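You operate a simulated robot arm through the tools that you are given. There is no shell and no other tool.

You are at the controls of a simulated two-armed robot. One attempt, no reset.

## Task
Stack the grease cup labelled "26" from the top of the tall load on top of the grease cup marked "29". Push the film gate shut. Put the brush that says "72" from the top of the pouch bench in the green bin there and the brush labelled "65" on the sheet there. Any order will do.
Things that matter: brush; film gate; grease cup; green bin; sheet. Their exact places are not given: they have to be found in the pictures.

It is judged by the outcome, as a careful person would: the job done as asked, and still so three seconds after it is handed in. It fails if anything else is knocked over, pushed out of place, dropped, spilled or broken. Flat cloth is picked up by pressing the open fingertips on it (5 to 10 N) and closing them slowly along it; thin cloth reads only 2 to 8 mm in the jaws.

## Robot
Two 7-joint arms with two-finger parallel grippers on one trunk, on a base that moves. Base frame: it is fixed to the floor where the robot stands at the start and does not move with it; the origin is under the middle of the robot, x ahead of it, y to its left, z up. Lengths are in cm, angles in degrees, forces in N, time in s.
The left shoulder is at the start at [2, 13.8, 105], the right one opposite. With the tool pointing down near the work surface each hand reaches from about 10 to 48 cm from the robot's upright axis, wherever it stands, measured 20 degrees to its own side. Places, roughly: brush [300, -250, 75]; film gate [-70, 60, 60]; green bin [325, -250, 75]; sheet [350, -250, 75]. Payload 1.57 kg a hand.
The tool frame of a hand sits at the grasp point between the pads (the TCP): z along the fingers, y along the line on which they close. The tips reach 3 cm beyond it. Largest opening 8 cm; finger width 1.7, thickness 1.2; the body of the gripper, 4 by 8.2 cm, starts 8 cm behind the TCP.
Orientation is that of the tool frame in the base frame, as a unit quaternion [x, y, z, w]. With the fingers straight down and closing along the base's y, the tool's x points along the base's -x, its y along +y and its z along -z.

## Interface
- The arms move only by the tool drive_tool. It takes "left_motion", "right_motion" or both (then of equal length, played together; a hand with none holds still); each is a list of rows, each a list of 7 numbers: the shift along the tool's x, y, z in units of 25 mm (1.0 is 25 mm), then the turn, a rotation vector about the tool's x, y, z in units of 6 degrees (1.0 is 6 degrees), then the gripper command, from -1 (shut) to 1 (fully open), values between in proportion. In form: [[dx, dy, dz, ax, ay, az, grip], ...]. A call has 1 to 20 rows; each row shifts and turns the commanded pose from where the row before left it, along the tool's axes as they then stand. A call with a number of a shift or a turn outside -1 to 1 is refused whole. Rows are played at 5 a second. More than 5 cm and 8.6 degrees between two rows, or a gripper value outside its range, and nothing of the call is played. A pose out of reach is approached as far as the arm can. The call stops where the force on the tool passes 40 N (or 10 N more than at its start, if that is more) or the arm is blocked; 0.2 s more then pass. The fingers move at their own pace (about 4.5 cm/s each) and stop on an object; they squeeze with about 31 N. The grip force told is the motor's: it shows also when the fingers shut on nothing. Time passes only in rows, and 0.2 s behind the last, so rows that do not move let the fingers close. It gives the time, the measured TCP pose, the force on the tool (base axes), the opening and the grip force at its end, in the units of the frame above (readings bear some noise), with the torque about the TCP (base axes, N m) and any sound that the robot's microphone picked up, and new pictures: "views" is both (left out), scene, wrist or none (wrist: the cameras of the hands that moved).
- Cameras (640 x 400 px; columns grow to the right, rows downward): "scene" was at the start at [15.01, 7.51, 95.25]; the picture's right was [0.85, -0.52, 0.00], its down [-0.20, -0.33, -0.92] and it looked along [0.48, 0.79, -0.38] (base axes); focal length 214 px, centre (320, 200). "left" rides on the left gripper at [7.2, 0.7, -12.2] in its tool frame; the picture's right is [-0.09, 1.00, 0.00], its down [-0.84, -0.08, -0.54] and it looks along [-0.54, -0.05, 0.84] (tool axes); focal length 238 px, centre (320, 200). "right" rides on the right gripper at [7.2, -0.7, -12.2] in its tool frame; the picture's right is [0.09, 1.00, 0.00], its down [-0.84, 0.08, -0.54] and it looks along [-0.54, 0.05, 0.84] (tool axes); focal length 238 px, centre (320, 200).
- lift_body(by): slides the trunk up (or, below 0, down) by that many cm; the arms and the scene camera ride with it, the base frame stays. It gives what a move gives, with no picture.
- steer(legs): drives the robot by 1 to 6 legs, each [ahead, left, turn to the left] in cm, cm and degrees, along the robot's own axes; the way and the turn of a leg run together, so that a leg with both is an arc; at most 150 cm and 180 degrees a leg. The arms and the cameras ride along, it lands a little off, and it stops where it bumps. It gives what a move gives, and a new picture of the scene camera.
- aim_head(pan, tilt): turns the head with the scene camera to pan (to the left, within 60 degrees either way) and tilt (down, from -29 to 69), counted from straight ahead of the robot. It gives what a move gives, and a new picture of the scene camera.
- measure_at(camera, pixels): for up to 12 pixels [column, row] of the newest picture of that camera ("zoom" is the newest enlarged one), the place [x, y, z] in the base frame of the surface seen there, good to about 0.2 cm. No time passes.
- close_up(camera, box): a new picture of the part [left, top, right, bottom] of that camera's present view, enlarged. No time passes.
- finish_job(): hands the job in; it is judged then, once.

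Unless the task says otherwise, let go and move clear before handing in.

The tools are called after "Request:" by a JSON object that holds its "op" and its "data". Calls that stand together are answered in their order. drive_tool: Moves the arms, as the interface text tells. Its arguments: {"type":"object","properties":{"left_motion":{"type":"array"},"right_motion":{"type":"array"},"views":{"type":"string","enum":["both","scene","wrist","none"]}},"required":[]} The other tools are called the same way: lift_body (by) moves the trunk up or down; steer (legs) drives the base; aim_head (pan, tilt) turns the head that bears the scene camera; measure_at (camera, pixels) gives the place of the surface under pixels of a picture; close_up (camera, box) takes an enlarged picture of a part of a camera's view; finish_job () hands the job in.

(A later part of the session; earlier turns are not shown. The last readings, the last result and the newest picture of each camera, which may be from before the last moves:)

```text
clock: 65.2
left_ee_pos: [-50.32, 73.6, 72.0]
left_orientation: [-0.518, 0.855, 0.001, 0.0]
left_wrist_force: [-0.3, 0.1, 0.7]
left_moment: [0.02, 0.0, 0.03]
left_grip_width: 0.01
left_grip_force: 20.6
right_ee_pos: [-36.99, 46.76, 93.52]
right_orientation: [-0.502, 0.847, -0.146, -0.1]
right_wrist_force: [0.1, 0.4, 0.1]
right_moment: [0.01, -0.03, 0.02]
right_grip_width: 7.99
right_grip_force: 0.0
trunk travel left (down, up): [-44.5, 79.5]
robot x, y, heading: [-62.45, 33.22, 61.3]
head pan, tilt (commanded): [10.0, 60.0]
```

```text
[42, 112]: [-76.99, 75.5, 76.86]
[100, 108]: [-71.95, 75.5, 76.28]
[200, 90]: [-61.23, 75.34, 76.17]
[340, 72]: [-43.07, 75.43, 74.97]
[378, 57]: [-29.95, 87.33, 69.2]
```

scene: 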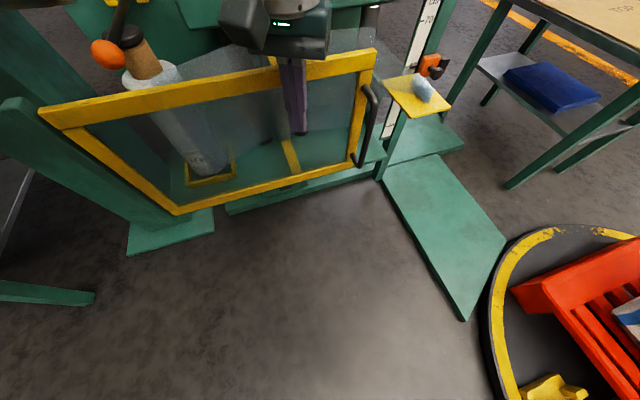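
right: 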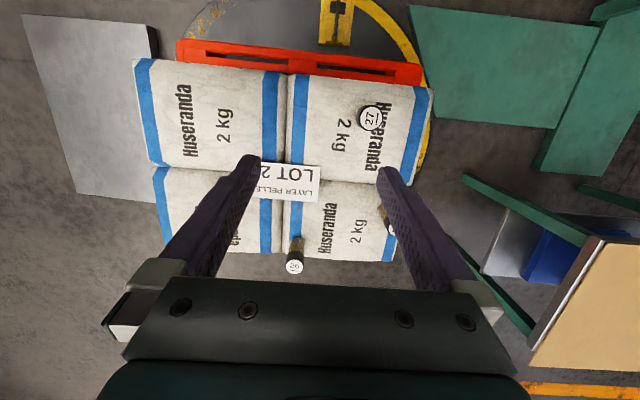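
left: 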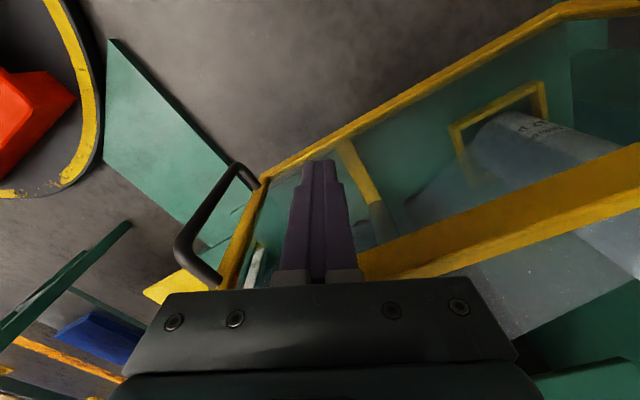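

The panel is now parallel to the film line (y≈75.4 all along) and still free. I'll keep pushing gently to find the stop.

Request:
{"op": "drive_tool", "data": {"left_motion": [[-0.12, 0.06, 0, 0, 0, 0, -1], [-0.12, 0.06, 0, 0, 0, 0, -1], [-0.12, 0.07, 0, 0, 0, 0, -1], [-0.12, 0.07, 0, 0, 0, 0, -1], [0, 0, 0, 0, 0, 0, -1]], "views": "scene"}}

Request:
{"op": "close_up", "data": {"camera": "scene", "box": [20, 0, 460, 230]}}

Request:
{"op": "measure_at", "data": {"camera": "scene", "pixels": [[42, 112], [100, 108], [200, 87], [340, 67], [368, 58], [355, 100]]}}

```text
clock: 66.4
left_ee_pos: [-50.36, 74.41, 71.95]
left_orientation: [-0.517, 0.856, -0.002, -0.001]
left_wrist_force: [-1.2, -19.2, 10.9]
left_moment: [1.18, 0.06, 0.17]
left_grip_width: 0.0
left_grip_force: 21.2
right_ee_pos: [-36.96, 46.38, 93.58]
right_orientation: [-0.501, 0.847, -0.148, -0.101]
right_wrist_force: [-0.4, 0.3, 0.9]
right_moment: [-0.01, 0.01, 0.0]
right_grip_width: 8.0
right_grip_force: 0.0
trunk travel left (down, up): [-44.5, 79.5]
robot x, y, heading: [-62.6, 33.1, 61.3]
head pan, tilt (commanded): [10.0, 60.0]
```

scene: 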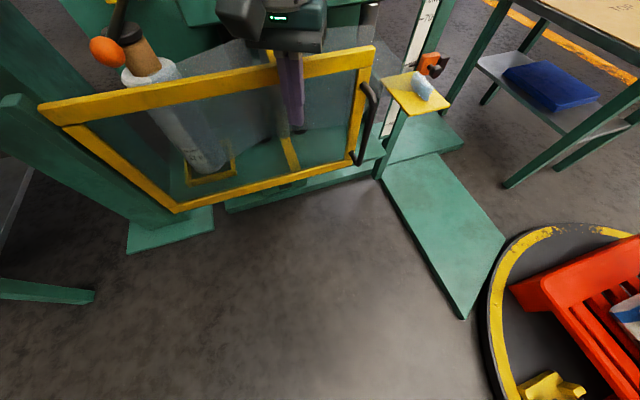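

```text
1.45 times, centred on (240, 115) of scene
```

zoom: 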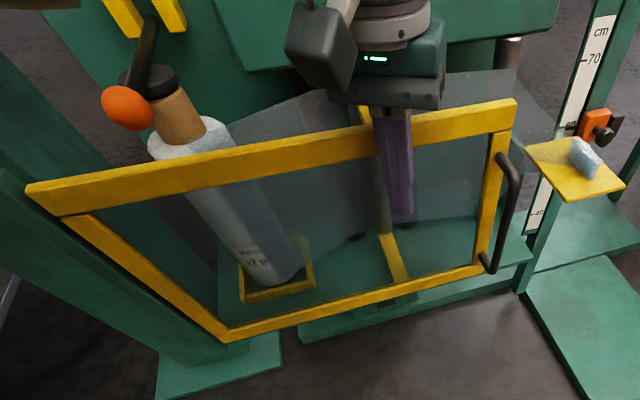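

```text
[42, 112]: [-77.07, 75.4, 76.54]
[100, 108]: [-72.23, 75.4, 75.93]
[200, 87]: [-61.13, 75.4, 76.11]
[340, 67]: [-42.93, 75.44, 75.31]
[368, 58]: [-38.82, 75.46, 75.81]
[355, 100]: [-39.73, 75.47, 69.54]
```

Firm resistance of 19 N now, with the panel exactly at y≈75.4 from hinge to free end: it has met its stop. I'll press a little more to make sure, then retract and see if it stays.

Request:
{"op": "drive_tool", "data": {"left_motion": [[-0.06, 0.03, 0, 0, 0, 0, -1], [0, 0, 0, 0, 0, 0, -1], [0.3, -0.15, 0, 0, 0, 0, -1], [0.8, -0.4, 0, 0, 0, 0, -1], [0.8, -0.4, 0, 0, 0, 0, -1], [0.8, 0, 0, 0, 0, 0, -1], [0.8, 0, 0, 0, 0, 0, -1], [0, 0, 0, 0, 0, 0, -1]], "views": "scene"}}

Request:
{"op": "measure_at", "data": {"camera": "scene", "pixels": [[42, 112], [340, 67], [368, 58], [355, 100], [365, 85]]}}

```text
clock: 68.2
left_ee_pos: [-52.56, 66.08, 72.08]
left_orientation: [-0.518, 0.855, 0.002, -0.001]
left_wrist_force: [-0.6, 0.2, -0.5]
left_moment: [0.01, 0.05, -0.01]
left_grip_width: 0.0
left_grip_force: 20.4
right_ee_pos: [-36.93, 46.76, 93.62]
right_orientation: [-0.502, 0.847, -0.146, -0.1]
right_wrist_force: [-0.2, 0.7, 0.2]
right_moment: [-0.01, 0.04, -0.02]
right_grip_width: 7.98
right_grip_force: 0.0
trunk travel left (down, up): [-44.5, 79.5]
robot x, y, heading: [-62.29, 33.46, 61.3]
head pan, tilt (commanded): [10.0, 60.0]
```

scene: 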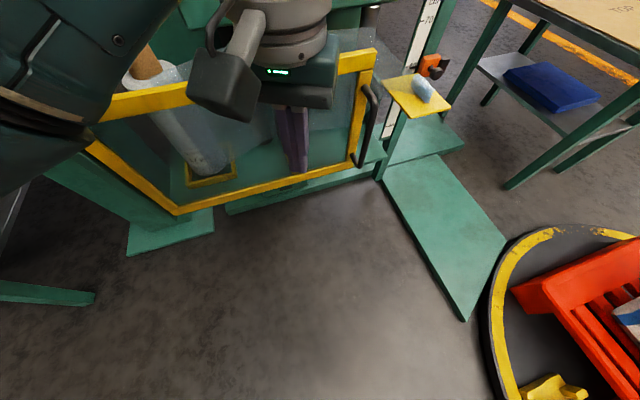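

```text
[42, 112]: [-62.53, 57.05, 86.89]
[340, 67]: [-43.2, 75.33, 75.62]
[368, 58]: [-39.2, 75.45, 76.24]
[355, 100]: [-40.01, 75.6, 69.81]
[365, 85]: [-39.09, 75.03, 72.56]
```

The gate stays shut with the hand withdrawn (free end still at y≈75.5). Now I'll back away, and raise the trunk so the hands ride high for travelling.

Request:
{"op": "steer", "data": {"legs": [[-25, 0, 0]]}}

Request:
{"op": "lift_body", "data": {"by": 20}}

Request:
{"op": "aim_head", "data": {"pan": 0, "tilt": 35}}

```text
clock: 70.0
left_ee_pos: [-64.45, 44.22, 72.07]
left_orientation: [-0.519, 0.855, 0.001, 0.0]
left_wrist_force: [0.3, -0.1, 0.2]
left_moment: [0.01, 0.01, -0.01]
left_grip_width: 0.02
left_grip_force: 21.1
right_ee_pos: [-48.96, 25.0, 93.63]
right_orientation: [-0.503, 0.846, -0.146, -0.1]
right_wrist_force: [0.1, -1.2, -0.9]
right_moment: [0.04, 0.03, 0.03]
right_grip_width: 7.99
right_grip_force: 0.0
trunk travel left (down, up): [-44.5, 79.5]
robot x, y, heading: [-74.38, 11.31, 61.4]
head pan, tilt (commanded): [10.0, 60.0]
```

scene: 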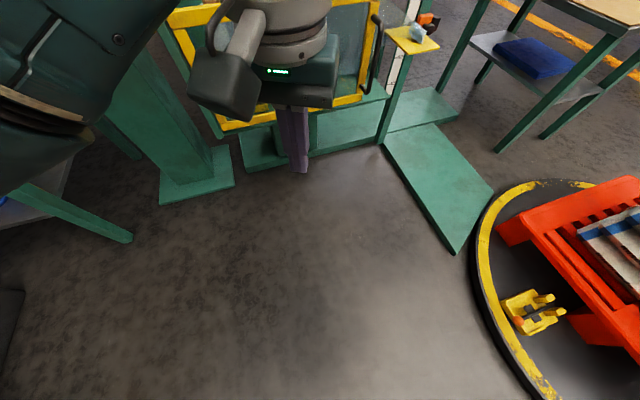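

```text
clock: 72.2
left_ee_pos: [-64.42, 44.12, 91.96]
left_orientation: [-0.519, 0.855, 0.001, 0.0]
left_wrist_force: [0.3, 0.4, 0.5]
left_moment: [-0.01, 0.02, 0.01]
left_grip_width: 0.01
left_grip_force: 21.2
right_ee_pos: [-48.99, 25.0, 113.59]
right_orientation: [-0.502, 0.846, -0.146, -0.1]
right_wrist_force: [-0.7, 0.3, -0.2]
right_moment: [-0.01, 0.02, 0.01]
right_grip_width: 7.99
right_grip_force: 0.1
trunk travel left (down, up): [-64.5, 59.5]
robot x, y, heading: [-74.65, 11.24, 61.4]
head pan, tilt (commanded): [10.0, 60.0]
```

```text
clock: 73.1
left_ee_pos: [-64.55, 44.29, 92.09]
left_orientation: [-0.519, 0.855, 0.001, 0.001]
left_wrist_force: [0.3, -0.8, 0.8]
left_moment: [0.0, 0.0, -0.01]
left_grip_width: 0.02
left_grip_force: 21.1
right_ee_pos: [-48.98, 24.9, 113.57]
right_orientation: [-0.502, 0.846, -0.146, -0.101]
right_wrist_force: [-0.7, 0.8, -0.5]
right_moment: [0.02, -0.01, -0.02]
right_grip_width: 8.01
right_grip_force: 0.1
trunk travel left (down, up): [-64.5, 59.5]
robot x, y, heading: [-74.57, 11.09, 61.2]
head pan, tilt (commanded): [0.0, 35.0]
```

scene: 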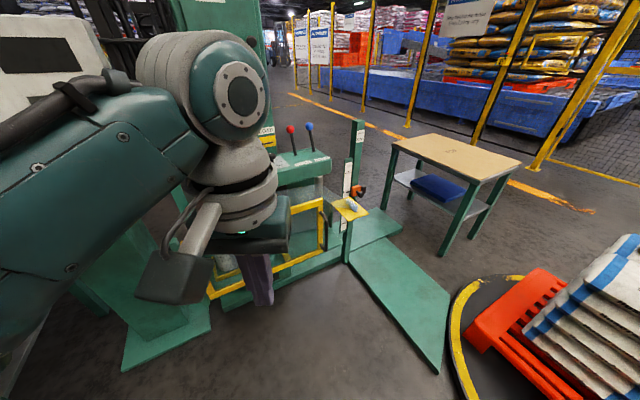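

Gate done. I'll turn right in place by about 95 degrees to face the pouch bench side of the hall.

Request:
{"op": "steer", "data": {"legs": [[0, 0, -95]]}}

Request:
{"op": "aim_head", "data": {"pan": 0, "tilt": 20}}

```text
clock: 77.6
left_ee_pos: [-43.24, -2.9, 92.19]
left_orientation: [0.3, 0.954, 0.0, 0.001]
left_wrist_force: [0.1, 0.8, 0.3]
left_moment: [0.04, -0.02, -0.01]
left_grip_width: 0.0
left_grip_force: 22.0
right_ee_pos: [-64.32, -15.77, 113.65]
right_orientation: [0.306, 0.936, -0.022, -0.175]
right_wrist_force: [0.4, -0.6, 0.1]
right_moment: [-0.02, 0.0, -0.02]
right_grip_width: 7.98
right_grip_force: 0.0
trunk travel left (down, up): [-64.5, 59.5]
robot x, y, heading: [-74.57, 11.55, -36.3]
head pan, tilt (commanded): [0.0, 35.0]
```

scene: 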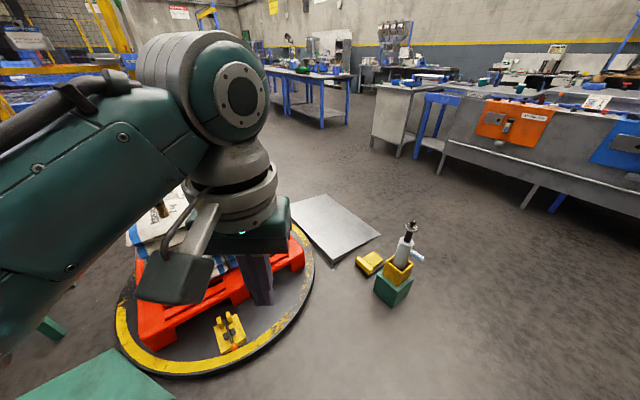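

```text
clock: 78.4
left_ee_pos: [-43.11, -2.98, 92.07]
left_orientation: [0.302, 0.953, 0.0, 0.002]
left_wrist_force: [0.3, -1.0, 0.1]
left_moment: [-0.03, 0.0, 0.03]
left_grip_width: 0.02
left_grip_force: 21.3
right_ee_pos: [-64.34, -15.77, 113.53]
right_orientation: [0.305, 0.936, -0.022, -0.176]
right_wrist_force: [-0.2, 0.5, 0.5]
right_moment: [0.02, -0.01, -0.03]
right_grip_width: 8.0
right_grip_force: 0.1
trunk travel left (down, up): [-64.5, 59.5]
robot x, y, heading: [-74.28, 11.21, -36.3]
head pan, tilt (commanded): [0.0, 20.0]
```

scene: 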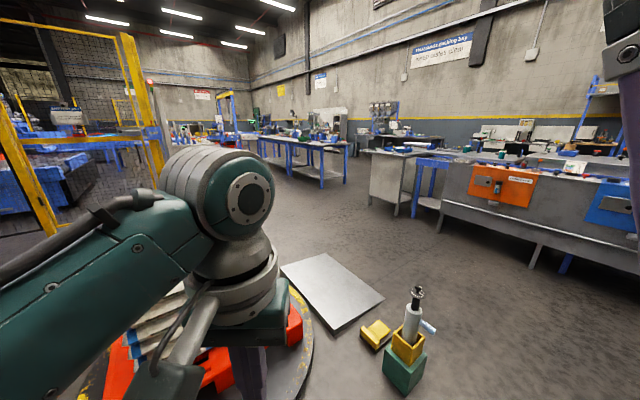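

A clear lane runs past the grease-gun stand ((410,330)) toward the benches. I'll measure the stand and the bench edges to lay out the route.

Request:
{"op": "measure_at", "data": {"camera": "scene", "pixels": [[415, 292], [405, 380], [335, 325], [395, 150], [370, 200], [440, 165], [445, 215], [540, 265], [320, 150], [320, 185], [265, 140], [520, 175]]}}

Request:
{"op": "close_up", "data": {"camera": "scene", "box": [220, 80, 640, 290]}}

```text
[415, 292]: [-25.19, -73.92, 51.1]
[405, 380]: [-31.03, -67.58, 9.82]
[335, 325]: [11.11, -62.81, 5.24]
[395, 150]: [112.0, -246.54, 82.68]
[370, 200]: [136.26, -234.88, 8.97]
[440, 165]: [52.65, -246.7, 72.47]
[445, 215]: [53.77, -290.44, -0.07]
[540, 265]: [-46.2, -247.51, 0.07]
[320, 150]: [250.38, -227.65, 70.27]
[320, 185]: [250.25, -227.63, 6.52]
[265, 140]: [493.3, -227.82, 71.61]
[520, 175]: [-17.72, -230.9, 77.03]
```

```text
1.52 times, centred on (430, 185) of scene
```

zoom: 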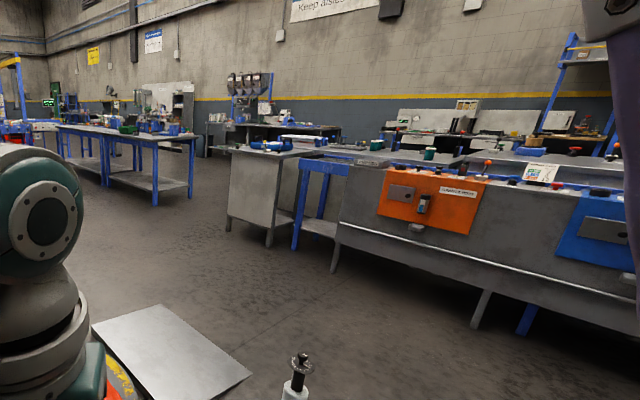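

The pouch bench front edge is at y≈-228 from x≈250 on, height ≈72. I'll drive diagonally through the lane between the load and the grease-gun stand (about 30 cm clear each side, hands at z≥92 above all).

Request:
{"op": "steer", "data": {"legs": [[0, 0, -7], [110, 0, 0]]}}

```text
clock: 84.7
left_ee_pos: [35.91, -83.55, 92.06]
left_orientation: [0.362, 0.932, 0.002, 0.001]
left_wrist_force: [0.3, 0.1, -0.2]
left_moment: [-0.01, 0.01, 0.01]
left_grip_width: 0.01
left_grip_force: 20.9
right_ee_pos: [13.36, -93.57, 113.61]
right_orientation: [0.366, 0.914, -0.01, -0.175]
right_wrist_force: [0.2, 0.5, -0.6]
right_moment: [0.03, -0.05, -0.01]
right_grip_width: 8.0
right_grip_force: 0.1
trunk travel left (down, up): [-64.5, 59.5]
robot x, y, heading: [6.65, -65.21, -43.5]
head pan, tilt (commanded): [0.0, 20.0]
```

scene: 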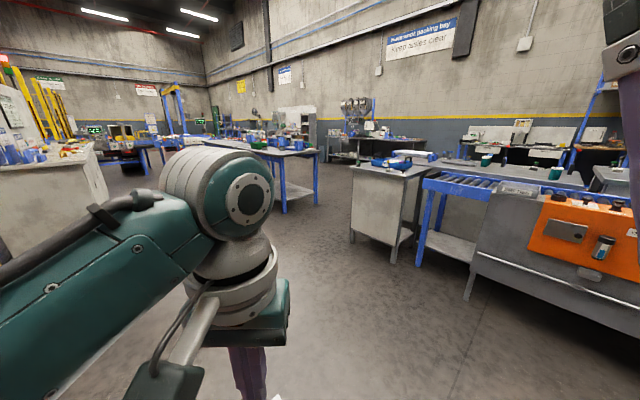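

The way ahead is clear between the gray cabinets. I'll turn slightly left and drive on toward the bench.

Request:
{"op": "steer", "data": {"legs": [[0, 0, 15], [140, 0, 0], [60, 0, 0]]}}

```text
clock: 95.6
left_ee_pos: [214.53, -174.02, 92.21]
left_orientation: [0.248, 0.969, 0.001, 0.001]
left_wrist_force: [0.6, 0.3, 0.1]
left_moment: [-0.03, 0.0, -0.03]
left_grip_width: 0.0
left_grip_force: 21.3
right_ee_pos: [194.93, -188.96, 113.7]
right_orientation: [0.253, 0.951, -0.03, -0.175]
right_wrist_force: [-0.8, 0.3, 0.3]
right_moment: [0.01, 0.0, 0.02]
right_grip_width: 8.03
right_grip_force: 0.1
trunk travel left (down, up): [-64.5, 59.5]
robot x, y, heading: [181.81, -163.04, -29.5]
head pan, tilt (commanded): [0.0, 20.0]
```

scene: 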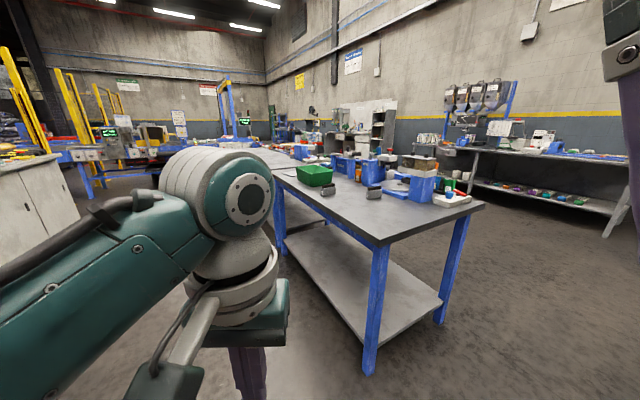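

The pouch bench is right ahead with the green bin at (315,175) and small dark items at (328,188), (375,192). I'll zoom in and measure.

Request:
{"op": "close_up", "data": {"camera": "scene", "box": [260, 130, 500, 280]}}

Request:
{"op": "measure_at", "data": {"camera": "scene", "pixels": [[315, 170], [313, 185], [328, 188], [375, 192], [380, 240], [278, 185], [480, 205], [450, 195], [430, 190], [395, 165], [370, 165], [400, 215]]}}

```text
2.67 times, centred on (380, 205) of scene
```

zoom: 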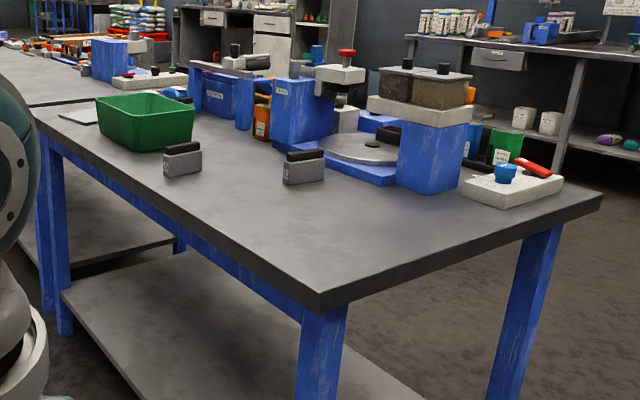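

```text
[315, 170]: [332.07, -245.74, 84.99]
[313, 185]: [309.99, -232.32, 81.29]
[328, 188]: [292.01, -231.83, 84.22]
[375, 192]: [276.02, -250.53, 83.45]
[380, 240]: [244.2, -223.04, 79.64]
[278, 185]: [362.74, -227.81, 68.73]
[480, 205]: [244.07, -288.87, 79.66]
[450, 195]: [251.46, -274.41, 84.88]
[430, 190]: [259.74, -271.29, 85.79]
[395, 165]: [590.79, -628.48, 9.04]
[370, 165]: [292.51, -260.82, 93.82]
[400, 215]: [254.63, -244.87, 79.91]
```

The bench top is at z≈80; the brush-like blocks stand at (292,-232) and (276,-250), the bin at about (322,-243). I'll raise the trunk a bit, turn to face the bench squarely and slide along it.

Request:
{"op": "lift_body", "data": {"by": 10}}

Request:
{"op": "steer", "data": {"legs": [[0, 0, -60], [0, 110, 0]]}}

Request:
{"op": "aim_head", "data": {"pan": 0, "tilt": 40}}

```text
clock: 96.9
left_ee_pos: [214.51, -173.93, 102.09]
left_orientation: [0.248, 0.969, 0.0, 0.001]
left_wrist_force: [0.2, -0.1, 0.0]
left_moment: [0.01, -0.01, 0.01]
left_grip_width: 0.0
left_grip_force: 21.1
right_ee_pos: [194.99, -189.1, 123.58]
right_orientation: [0.252, 0.951, -0.031, -0.174]
right_wrist_force: [0.5, -0.1, 0.5]
right_moment: [0.0, 0.03, 0.04]
right_grip_width: 8.01
right_grip_force: 0.0
trunk travel left (down, up): [-74.5, 49.5]
robot x, y, heading: [181.71, -163.05, -29.9]
head pan, tilt (commanded): [0.0, 20.0]
```

```text
clock: 105.2
left_ee_pos: [297.27, -198.43, 102.05]
left_orientation: [0.708, 0.706, 0.0, 0.001]
left_wrist_force: [-0.4, 0.2, 0.1]
left_moment: [0.02, -0.04, 0.0]
left_grip_width: 0.0
left_grip_force: 21.7
right_ee_pos: [274.62, -188.38, 123.66]
right_orientation: [0.703, 0.689, 0.063, -0.166]
right_wrist_force: [-0.1, -0.1, 0.1]
right_moment: [0.03, -0.03, -0.02]
right_grip_width: 8.0
right_grip_force: 0.0
trunk travel left (down, up): [-74.5, 49.5]
robot x, y, heading: [291.48, -164.46, -91.2]
head pan, tilt (commanded): [0.0, 20.0]
```

scene: 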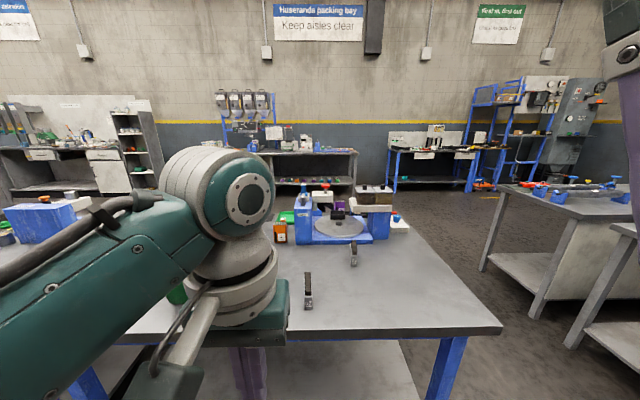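

```text
clock: 106.0
left_ee_pos: [297.19, -198.39, 102.14]
left_orientation: [0.708, 0.707, 0.0, 0.002]
left_wrist_force: [0.4, -0.6, -0.5]
left_moment: [0.01, 0.0, -0.01]
left_grip_width: 0.0
left_grip_force: 22.0
right_ee_pos: [274.72, -188.47, 123.58]
right_orientation: [0.704, 0.688, 0.063, -0.166]
right_wrist_force: [0.8, 0.6, 0.7]
right_moment: [0.0, -0.04, -0.03]
right_grip_width: 8.0
right_grip_force: 0.1
trunk travel left (down, up): [-74.5, 49.5]
robot x, y, heading: [291.31, -164.57, -91.3]
head pan, tilt (commanded): [0.0, 40.0]
```

scene: 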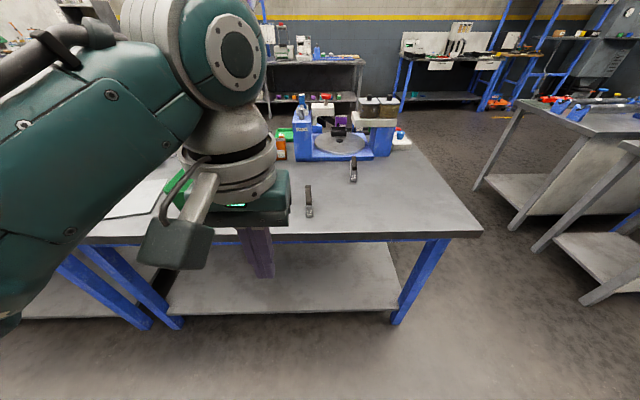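

The left arm hides the bin and sheet; the brushes are the thin upright blocks at (308,200) and (353,168). I'll zoom on the brushes and move the left hand aside.

Request:
{"op": "close_up", "data": {"camera": "scene", "box": [280, 90, 440, 230]}}

Request:
{"op": "drive_tool", "data": {"left_motion": [[0, 0.9, 0, 0, 0, 0, 0], [0, 0.9, 0, 0, 0, 0, 1], [0, 0.9, 0, 0, 0, 0, 1], [0, 0.9, 0, 0, 0, 0, 1], [0, 0.9, 0, 0, 0, 0, 1], [0, 0.9, 0, 0, 0, 0, 1], [0, 0.9, 0, 0, 0, 0, 1], [0, 0.5, 0, 0, 0, 0, 1]], "views": "both"}}

```text
2.86 times, centred on (360, 160) of scene
```

zoom: 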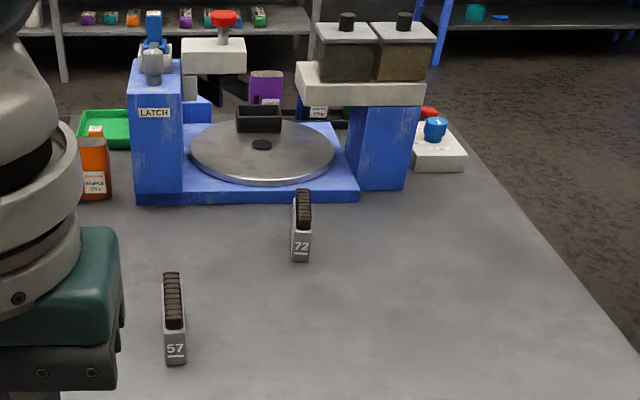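

```text
clock: 107.8
left_ee_pos: [314.05, -198.66, 102.03]
left_orientation: [0.708, 0.706, -0.001, 0.001]
left_wrist_force: [0.0, 0.4, -1.1]
left_moment: [0.01, 0.0, -0.01]
left_grip_width: 8.0
left_grip_force: 0.0
right_ee_pos: [274.65, -188.38, 123.56]
right_orientation: [0.704, 0.688, 0.063, -0.165]
right_wrist_force: [0.6, 0.4, 0.2]
right_moment: [-0.03, 0.01, 0.03]
right_grip_width: 7.99
right_grip_force: 0.1
trunk travel left (down, up): [-74.5, 49.5]
robot x, y, heading: [291.18, -164.33, -91.3]
head pan, tilt (commanded): [0.0, 40.0]
```

scene: 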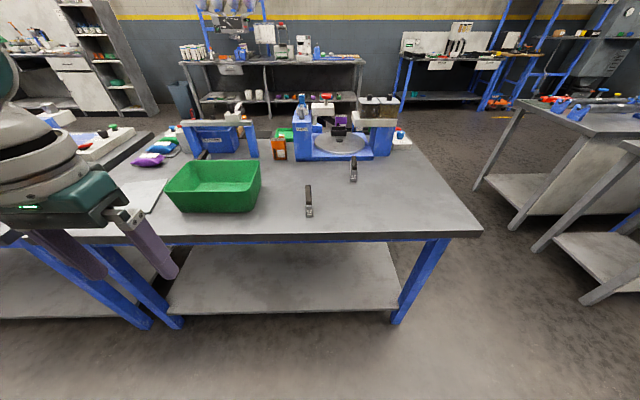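
left: 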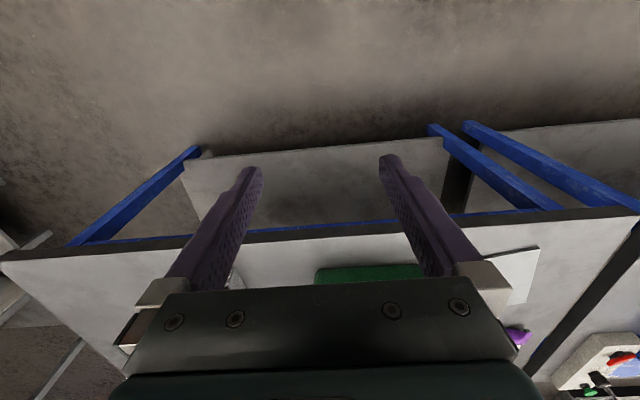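

The rear block is brush 72 and the near one is 57 — so brush 65 is still to be found. There's a dark thing behind the bin at (205,153); I'll zoom there and over the whole bench top.

Request:
{"op": "close_up", "data": {"camera": "scene", "box": [120, 90, 300, 220]}}

Request:
{"op": "close_up", "data": {"camera": "scene", "box": [180, 120, 240, 165]}}

Request:
{"op": "close_up", "data": {"camera": "scene", "box": [300, 150, 370, 220]}}

Request:
{"op": "measure_at", "data": {"camera": "scene", "pixels": [[308, 188], [353, 160], [205, 153], [168, 185], [262, 165], [178, 210], [256, 207], [140, 190], [150, 160], [220, 185], [245, 155], [350, 172]]}}

```text
3.08 times, centred on (210, 155) of scene
```

zoom: 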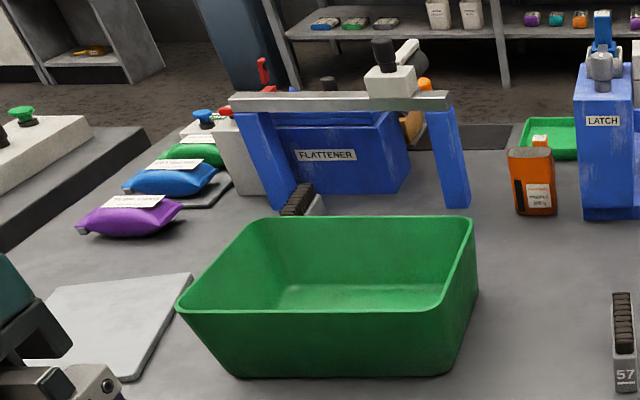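

```text
8.89 times, centred on (210, 142) of scene
```

zoom: 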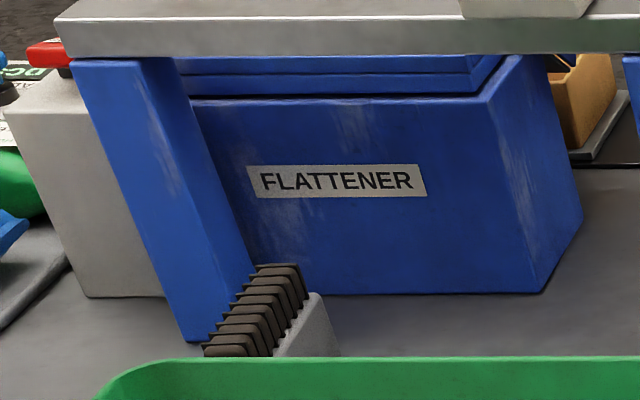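

```text
5.71 times, centred on (335, 185) of scene
```

zoom: 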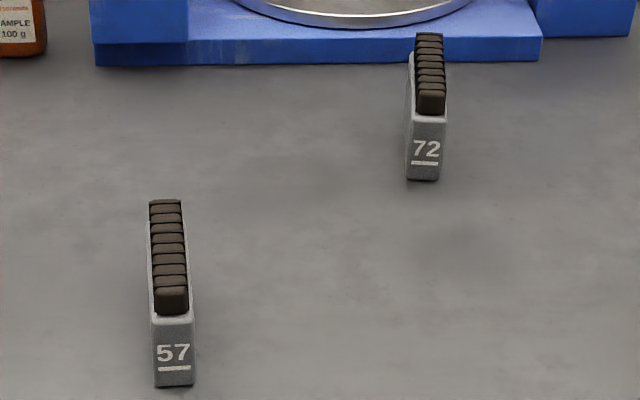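

```text
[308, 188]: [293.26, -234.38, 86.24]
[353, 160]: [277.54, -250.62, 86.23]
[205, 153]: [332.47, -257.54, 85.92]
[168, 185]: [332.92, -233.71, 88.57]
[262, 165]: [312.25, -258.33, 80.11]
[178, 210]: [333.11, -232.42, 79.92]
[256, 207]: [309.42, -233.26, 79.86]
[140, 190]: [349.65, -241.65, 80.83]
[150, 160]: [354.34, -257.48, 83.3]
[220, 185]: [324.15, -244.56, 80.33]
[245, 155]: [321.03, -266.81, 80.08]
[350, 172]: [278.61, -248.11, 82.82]
```

The third brush stands behind the bin, near (332.5,-257.5). While still clear of the bench I'll park the left hand high and back, and lower and straighten the right hand.

Request:
{"op": "drive_tool", "data": {"left_motion": [[0, 0, -0.8, 0, 0, 0, 1], [0, 0, -0.8, 0, 0, 0, 1], [0.2, 0, -0.8, 0, 0, 0, 1], [0.4, 0, -0.8, 0, 0, 0, 1], [0.5, 0, -0.8, 0, 0, 0, 1], [0.5, 0, -0.8, 0, 0, 0, 1], [0.5, 0, -0.6, 0, 0, 0, 1], [0.5, 0, 0, 0, 0, 0, 1], [0, 0, 0, 0, 0, 0, 1]], "right_motion": [[0, 0, 0.9, 0, 0, 0, 1], [0, 0, 0.9, 0, 0, 0, 1], [0, 0, 0.9, -0.2, -0.5, 0, 1], [0, 0, 0.9, -0.3, -0.7, 0, 1], [0, 0, 0.9, -0.3, -0.7, 0, 1], [0, 0, 0.9, -0.3, -0.7, 0, 1], [0, 0, 0.9, -0.23, -0.55, 0, 1], [0, 0, 0.9, 0, 0, 0, 1], [0, 0, 0, 0, 0, 0, 1]], "views": "both"}}

```text
clock: 109.8
left_ee_pos: [314.24, -191.74, 115.41]
left_orientation: [0.708, 0.706, 0.0, 0.001]
left_wrist_force: [-0.1, 1.1, 0.0]
left_moment: [-0.01, 0.03, 0.03]
left_grip_width: 8.01
left_grip_force: 0.0
right_ee_pos: [273.0, -184.68, 106.29]
right_orientation: [0.714, 0.7, -0.005, 0.0]
right_wrist_force: [-0.2, 0.5, 0.1]
right_moment: [-0.02, 0.01, 0.01]
right_grip_width: 7.98
right_grip_force: 0.0
trunk travel left (down, up): [-74.5, 49.5]
robot x, y, heading: [291.3, -164.64, -91.3]
head pan, tilt (commanded): [0.0, 40.0]
```

scene: 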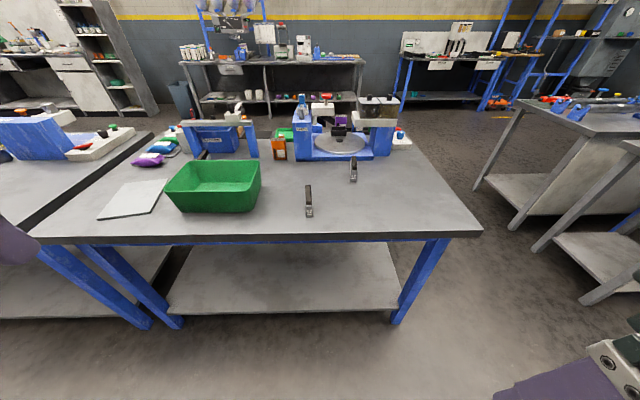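
right: 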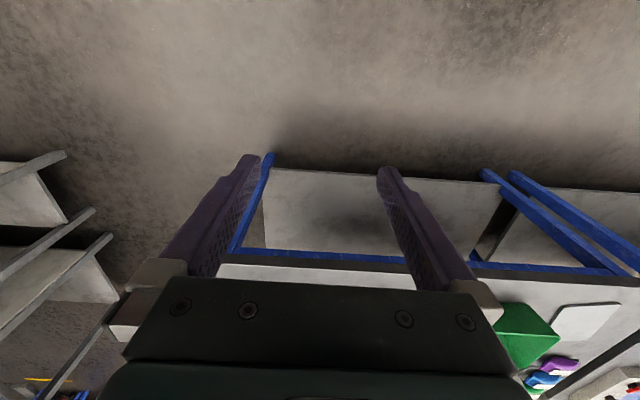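
left: 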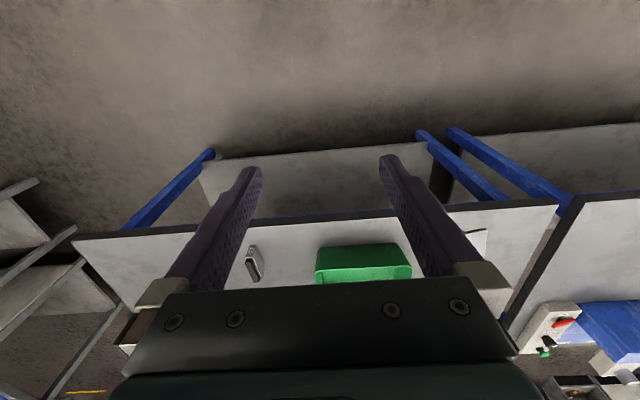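

Sheet is visible at (132,200). I'll measure the sheet and bin, then drive up to the bench.

Request:
{"op": "measure_at", "data": {"camera": "scene", "pixels": [[125, 182], [165, 181], [98, 218], [152, 215], [132, 200], [168, 163], [262, 163], [166, 188], [260, 187], [215, 180], [308, 190], [353, 160]]}}

Request:
{"op": "steer", "data": {"legs": [[0, 0, 1.3], [42, 0, 0]]}}

Request:
{"op": "aim_head", "data": {"pan": 0, "tilt": 55}}

```text
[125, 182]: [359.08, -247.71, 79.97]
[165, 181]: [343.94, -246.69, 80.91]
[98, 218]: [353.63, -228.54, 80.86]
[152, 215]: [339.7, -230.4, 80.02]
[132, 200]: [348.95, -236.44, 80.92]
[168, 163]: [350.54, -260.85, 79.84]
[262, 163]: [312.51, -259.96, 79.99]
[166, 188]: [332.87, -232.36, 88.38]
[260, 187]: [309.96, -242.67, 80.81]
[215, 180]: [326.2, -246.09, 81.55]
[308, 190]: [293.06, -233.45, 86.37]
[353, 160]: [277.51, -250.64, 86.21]
```

```text
clock: 112.7
left_ee_pos: [315.18, -232.36, 115.58]
left_orientation: [0.698, 0.716, 0.0, 0.001]
left_wrist_force: [0.9, 1.2, -0.4]
left_moment: [-0.02, 0.0, -0.01]
left_grip_width: 8.03
left_grip_force: 0.2
right_ee_pos: [273.63, -226.41, 106.27]
right_orientation: [0.705, 0.709, -0.006, -0.001]
right_wrist_force: [0.0, 0.4, -0.9]
right_moment: [-0.02, 0.0, 0.04]
right_grip_width: 7.99
right_grip_force: 0.0
trunk travel left (down, up): [-74.5, 49.5]
robot x, y, heading: [291.37, -205.77, -89.7]
head pan, tilt (commanded): [0.0, 40.0]
```

scene: 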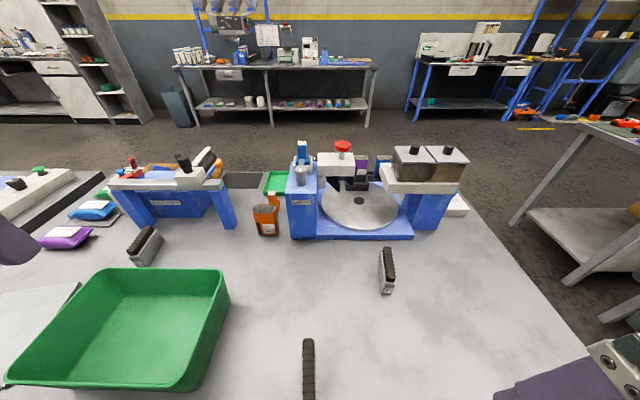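

```text
clock: 113.5
left_ee_pos: [315.29, -232.28, 115.61]
left_orientation: [0.698, 0.716, 0.0, 0.001]
left_wrist_force: [-0.3, -0.6, 0.6]
left_moment: [-0.01, 0.02, 0.01]
left_grip_width: 7.99
left_grip_force: 0.0
right_ee_pos: [273.7, -226.5, 106.39]
right_orientation: [0.705, 0.709, -0.006, -0.001]
right_wrist_force: [-0.5, 0.0, 0.1]
right_moment: [0.04, 0.0, 0.0]
right_grip_width: 8.01
right_grip_force: 0.1
trunk travel left (down, up): [-74.5, 49.5]
robot x, y, heading: [291.14, -205.86, -89.7]
head pan, tilt (commanded): [0.0, 55.0]
```

scene: 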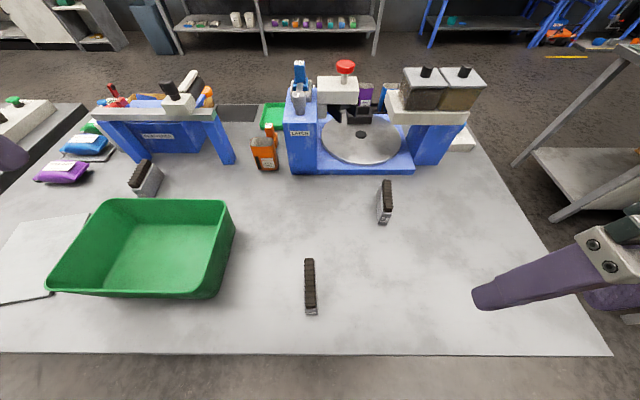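

Now I see all three brushes. I'll read the label of the one behind the bin and measure brush 72's ends.

Request:
{"op": "close_up", "data": {"camera": "scene", "box": [115, 145, 179, 205]}}

Request:
{"op": "close_up", "data": {"camera": "scene", "box": [360, 170, 410, 230]}}

Request:
{"op": "measure_at", "data": {"camera": "scene", "pixels": [[387, 183], [385, 210], [380, 185], [391, 195], [384, 220], [143, 163], [132, 187], [155, 172], [157, 190], [150, 166], [140, 178], [386, 196]]}}

```text
6.67 times, centred on (147, 175) of scene
```

zoom: 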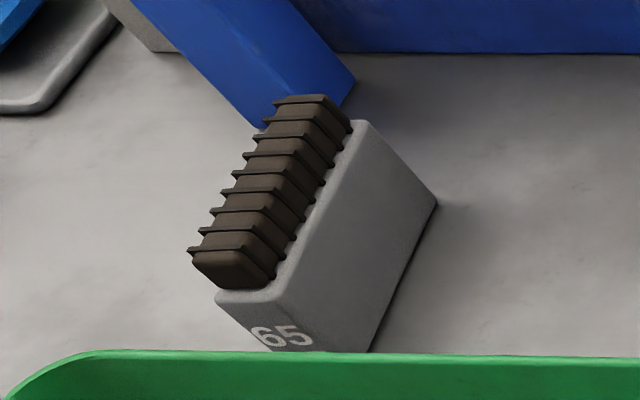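

```text
6.67 times, centred on (385, 200) of scene
```

zoom: 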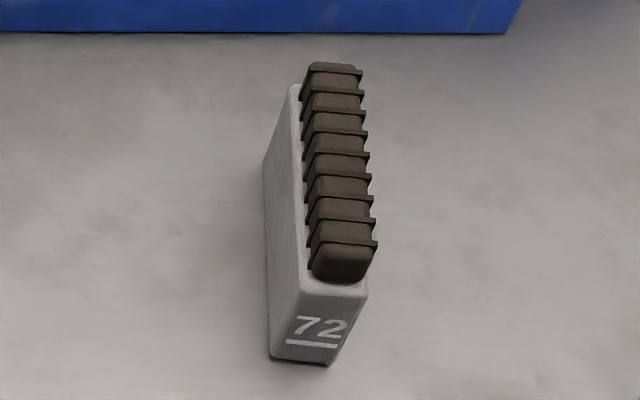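

```text
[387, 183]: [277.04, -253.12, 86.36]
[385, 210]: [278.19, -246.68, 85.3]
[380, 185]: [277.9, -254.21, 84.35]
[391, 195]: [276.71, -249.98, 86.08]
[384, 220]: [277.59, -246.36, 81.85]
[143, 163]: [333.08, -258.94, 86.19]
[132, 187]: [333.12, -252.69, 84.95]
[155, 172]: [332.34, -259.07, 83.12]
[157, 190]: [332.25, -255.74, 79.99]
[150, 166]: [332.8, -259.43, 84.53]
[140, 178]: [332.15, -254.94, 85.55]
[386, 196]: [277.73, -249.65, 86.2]
```

Labels confirmed: 65 behind the bin, 72 at (277.5, -250.3), long side along y, about 2 cm thick. I'll move 6 cm closer and lower the trunk by 12 cm.

Request:
{"op": "steer", "data": {"legs": [[6, 0, 0]]}}

Request:
{"op": "lift_body", "data": {"by": -12}}

Request:
{"op": "aim_head", "data": {"pan": -10, "tilt": 55}}

```text
clock: 114.4
left_ee_pos: [315.22, -238.16, 115.46]
left_orientation: [0.698, 0.716, 0.0, 0.001]
left_wrist_force: [0.3, -0.3, 0.2]
left_moment: [0.0, 0.0, 0.01]
left_grip_width: 7.98
left_grip_force: 0.0
right_ee_pos: [273.61, -232.31, 106.26]
right_orientation: [0.704, 0.71, -0.006, -0.001]
right_wrist_force: [0.6, 0.6, -0.5]
right_moment: [-0.02, -0.01, 0.03]
right_grip_width: 8.01
right_grip_force: 0.1
trunk travel left (down, up): [-74.5, 49.5]
robot x, y, heading: [291.42, -211.74, -90.0]
head pan, tilt (commanded): [0.0, 55.0]
```

scene: 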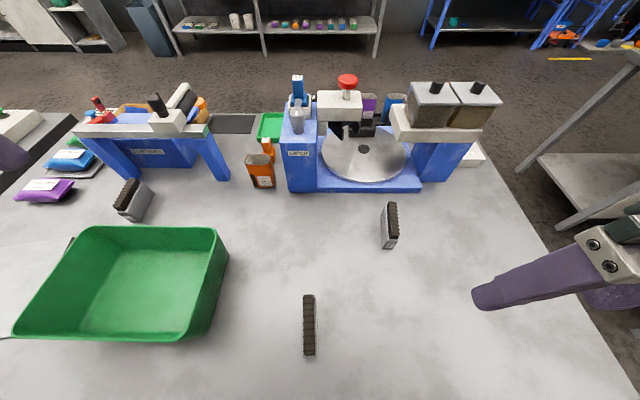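

```text
clock: 115.9
left_ee_pos: [315.19, -238.3, 103.5]
left_orientation: [0.698, 0.716, 0.0, 0.002]
left_wrist_force: [-0.2, 0.0, 0.0]
left_moment: [0.0, 0.01, -0.02]
left_grip_width: 7.99
left_grip_force: 0.1
right_ee_pos: [273.7, -232.34, 94.25]
right_orientation: [0.704, 0.71, -0.006, -0.002]
right_wrist_force: [-0.2, -0.8, 0.7]
right_moment: [0.01, 0.01, -0.03]
right_grip_width: 8.02
right_grip_force: 0.0
trunk travel left (down, up): [-62.5, 61.5]
robot x, y, heading: [291.42, -211.33, -89.8]
head pan, tilt (commanded): [0.0, 55.0]
```

```text
clock: 116.6
left_ee_pos: [315.22, -238.37, 103.53]
left_orientation: [0.698, 0.716, 0.0, 0.001]
left_wrist_force: [-0.5, 0.2, -0.4]
left_moment: [-0.01, -0.02, 0.04]
left_grip_width: 7.98
left_grip_force: 0.1
right_ee_pos: [273.66, -232.42, 94.2]
right_orientation: [0.704, 0.711, -0.007, -0.002]
right_wrist_force: [-0.1, 0.7, 0.0]
right_moment: [0.02, -0.01, 0.01]
right_grip_width: 8.01
right_grip_force: 0.2
trunk travel left (down, up): [-62.5, 61.5]
robot x, y, heading: [291.05, -211.71, -89.7]
head pan, tilt (commanded): [-10.0, 55.0]
```

scene: 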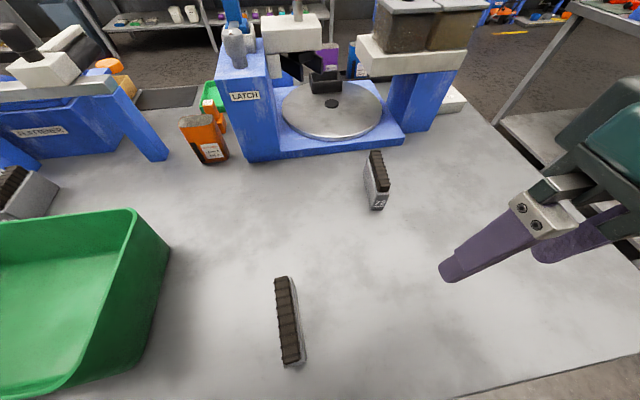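

The right hand is at (273.7,-232.4,94). I'll bring it over brush 72 at this height (fingertips at 91, brush top 86).

Request:
{"op": "drive_tool", "data": {"right_motion": [[-0.895, 0.1825, 0, 0, 0, 0, 1], [-0.895, 0.1825, 0, 0, 0, 0, 1], [-0.895, 0.1825, 0, 0, 0, 0, 1], [-0.895, 0.1825, 0, 0, 0, 0, 1], [-0.895, 0.1825, 0, 0, 0, 0, 1], [-0.895, 0.1825, 0, 0, 0, 0, 1], [-0.895, 0.1825, 0, 0, 0, 0, 1], [-0.895, 0.1825, 0, 0, 0, 0, 1], [0, 0, 0, 0, 0, 0, 1]], "views": "both"}}

```text
clock: 118.6
left_ee_pos: [315.25, -238.27, 103.55]
left_orientation: [0.698, 0.716, -0.001, 0.002]
left_wrist_force: [-0.2, -0.5, -0.3]
left_moment: [-0.01, 0.01, -0.04]
left_grip_width: 7.97
left_grip_force: 0.1
right_ee_pos: [277.49, -250.24, 94.46]
right_orientation: [0.704, 0.71, -0.005, -0.001]
right_wrist_force: [-0.2, -0.3, -0.5]
right_moment: [-0.02, 0.01, 0.03]
right_grip_width: 8.0
right_grip_force: 0.0
trunk travel left (down, up): [-62.5, 61.5]
robot x, y, heading: [291.19, -212.02, -89.5]
head pan, tilt (commanded): [-10.0, 55.0]
```

scene: 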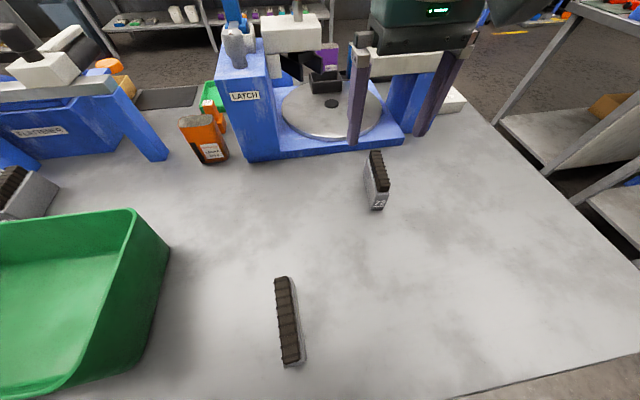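
right: 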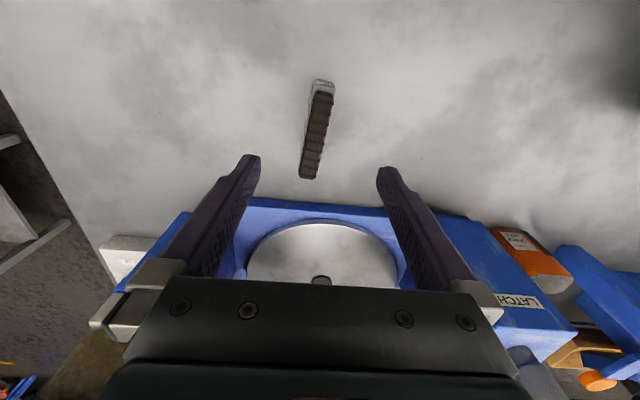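

Measure the brush in the wrist view to get its centre and yaw.

Request:
{"op": "measure_at", "data": {"camera": "right", "pixels": [[310, 172], [306, 165], [318, 165], [322, 100], [315, 98], [330, 98], [316, 130], [311, 130], [324, 130], [322, 85]]}}

Request:
{"op": "close_up", "data": {"camera": "right", "box": [280, 70, 360, 190]}}

Request:
{"op": "measure_at", "data": {"camera": "scene", "pixels": [[375, 155], [380, 182], [378, 170], [383, 165], [371, 170], [377, 205], [370, 195], [386, 190]]}}

```text
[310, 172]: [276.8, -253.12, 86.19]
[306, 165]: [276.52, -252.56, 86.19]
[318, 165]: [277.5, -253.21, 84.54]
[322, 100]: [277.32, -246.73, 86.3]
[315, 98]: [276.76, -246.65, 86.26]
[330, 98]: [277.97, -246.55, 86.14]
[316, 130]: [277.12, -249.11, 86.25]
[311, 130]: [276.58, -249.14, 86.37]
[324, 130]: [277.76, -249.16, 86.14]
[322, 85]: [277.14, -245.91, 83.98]
```

```text
3.33 times, centred on (320, 130) of right
```

zoom: 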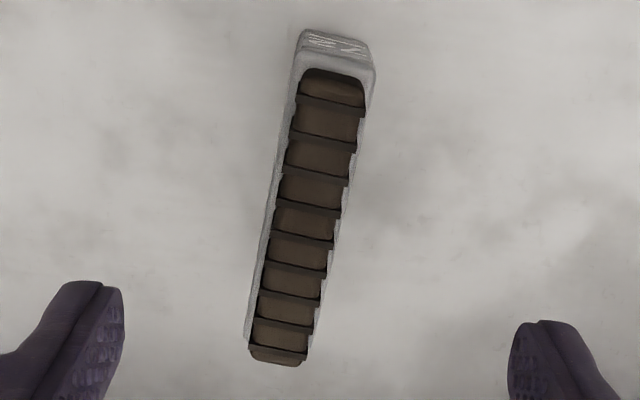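

```text
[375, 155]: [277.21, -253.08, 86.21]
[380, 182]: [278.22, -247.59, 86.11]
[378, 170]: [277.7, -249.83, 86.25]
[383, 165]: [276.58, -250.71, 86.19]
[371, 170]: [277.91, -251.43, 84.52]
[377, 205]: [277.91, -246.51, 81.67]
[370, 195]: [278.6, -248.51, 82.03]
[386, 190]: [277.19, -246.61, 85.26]
```

Brush 72 is centred near (277.3,-250.1) with about 5° yaw. I'll align the jaws and descend to z≈83.8 (tips just above the table).

Request:
{"op": "drive_tool", "data": {"right_motion": [[0, -0.08, 0.5, 0, 0, 0.8, 1], [0, 0, 0.7, 0, 0, 0, 1], [0, 0, 0.7, 0, 0, 0, 1], [0, 0, 0.7, 0, 0, 0, 1], [0, 0, 0.7, 0, 0, 0, 1], [0, 0, 0.6, 0, 0, 0, 1], [0, 0, 0.3, 0, 0, 0, 1], [0, 0, 0, 0, 0, 0, 1]], "views": "both"}}

```text
clock: 120.4
left_ee_pos: [315.29, -238.3, 103.53]
left_orientation: [0.698, 0.716, 0.0, 0.001]
left_wrist_force: [-0.1, -0.8, -0.2]
left_moment: [0.05, 0.03, 0.04]
left_grip_width: 8.01
left_grip_force: 0.1
right_ee_pos: [277.26, -250.31, 83.94]
right_orientation: [0.733, 0.68, -0.005, -0.001]
right_wrist_force: [0.7, -0.8, 0.0]
right_moment: [0.0, 0.03, 0.0]
right_grip_width: 7.99
right_grip_force: 0.1
trunk travel left (down, up): [-62.5, 61.5]
robot x, y, heading: [291.59, -211.7, -89.8]
head pan, tilt (commanded): [-10.0, 55.0]
```

scene: 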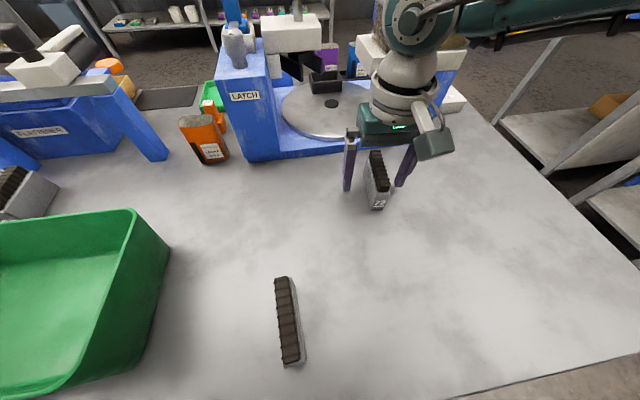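
right: 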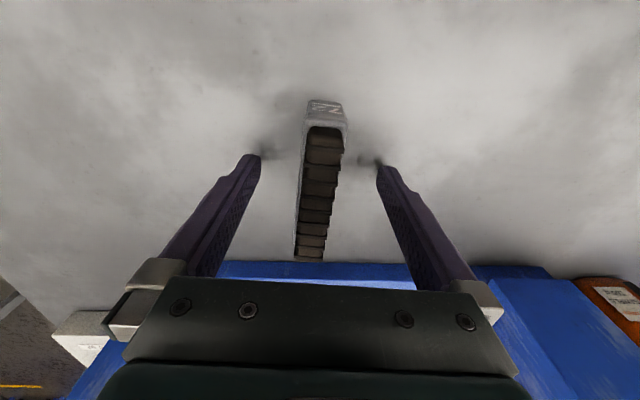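

The brush stands between the fingers, well aligned. I'll close on it slowly.

Request:
{"op": "drive_tool", "data": {"right_motion": [[0, 0, 0, 0, 0, 0, 0.3], [0, 0, 0, 0, 0, 0, -0.2], [0, 0, 0, 0, 0, 0, -0.4], [0, 0, 0, 0, 0, 0, -0.6], [0, 0, 0, 0, 0, 0, -1], [0, 0, 0, 0, 0, 0, -1]], "views": "wrist"}}

```text
clock: 121.8
left_ee_pos: [315.26, -238.33, 103.53]
left_orientation: [0.698, 0.716, 0.0, 0.001]
left_wrist_force: [-0.4, 0.8, 0.7]
left_moment: [0.01, -0.01, 0.0]
left_grip_width: 7.98
left_grip_force: 0.1
right_ee_pos: [277.26, -250.33, 84.01]
right_orientation: [0.733, 0.68, -0.006, -0.001]
right_wrist_force: [0.1, -0.7, 0.1]
right_moment: [-0.03, -0.01, -0.02]
right_grip_width: 2.17
right_grip_force: 30.9
trunk travel left (down, up): [-62.5, 61.5]
robot x, y, heading: [291.35, -211.42, -89.8]
head pan, tilt (commanded): [-10.0, 55.0]
```

right: 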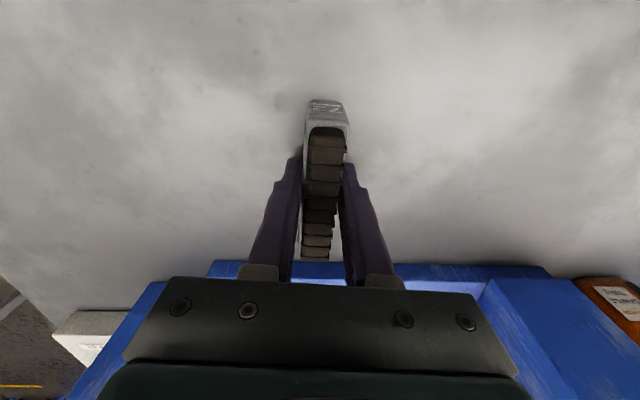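

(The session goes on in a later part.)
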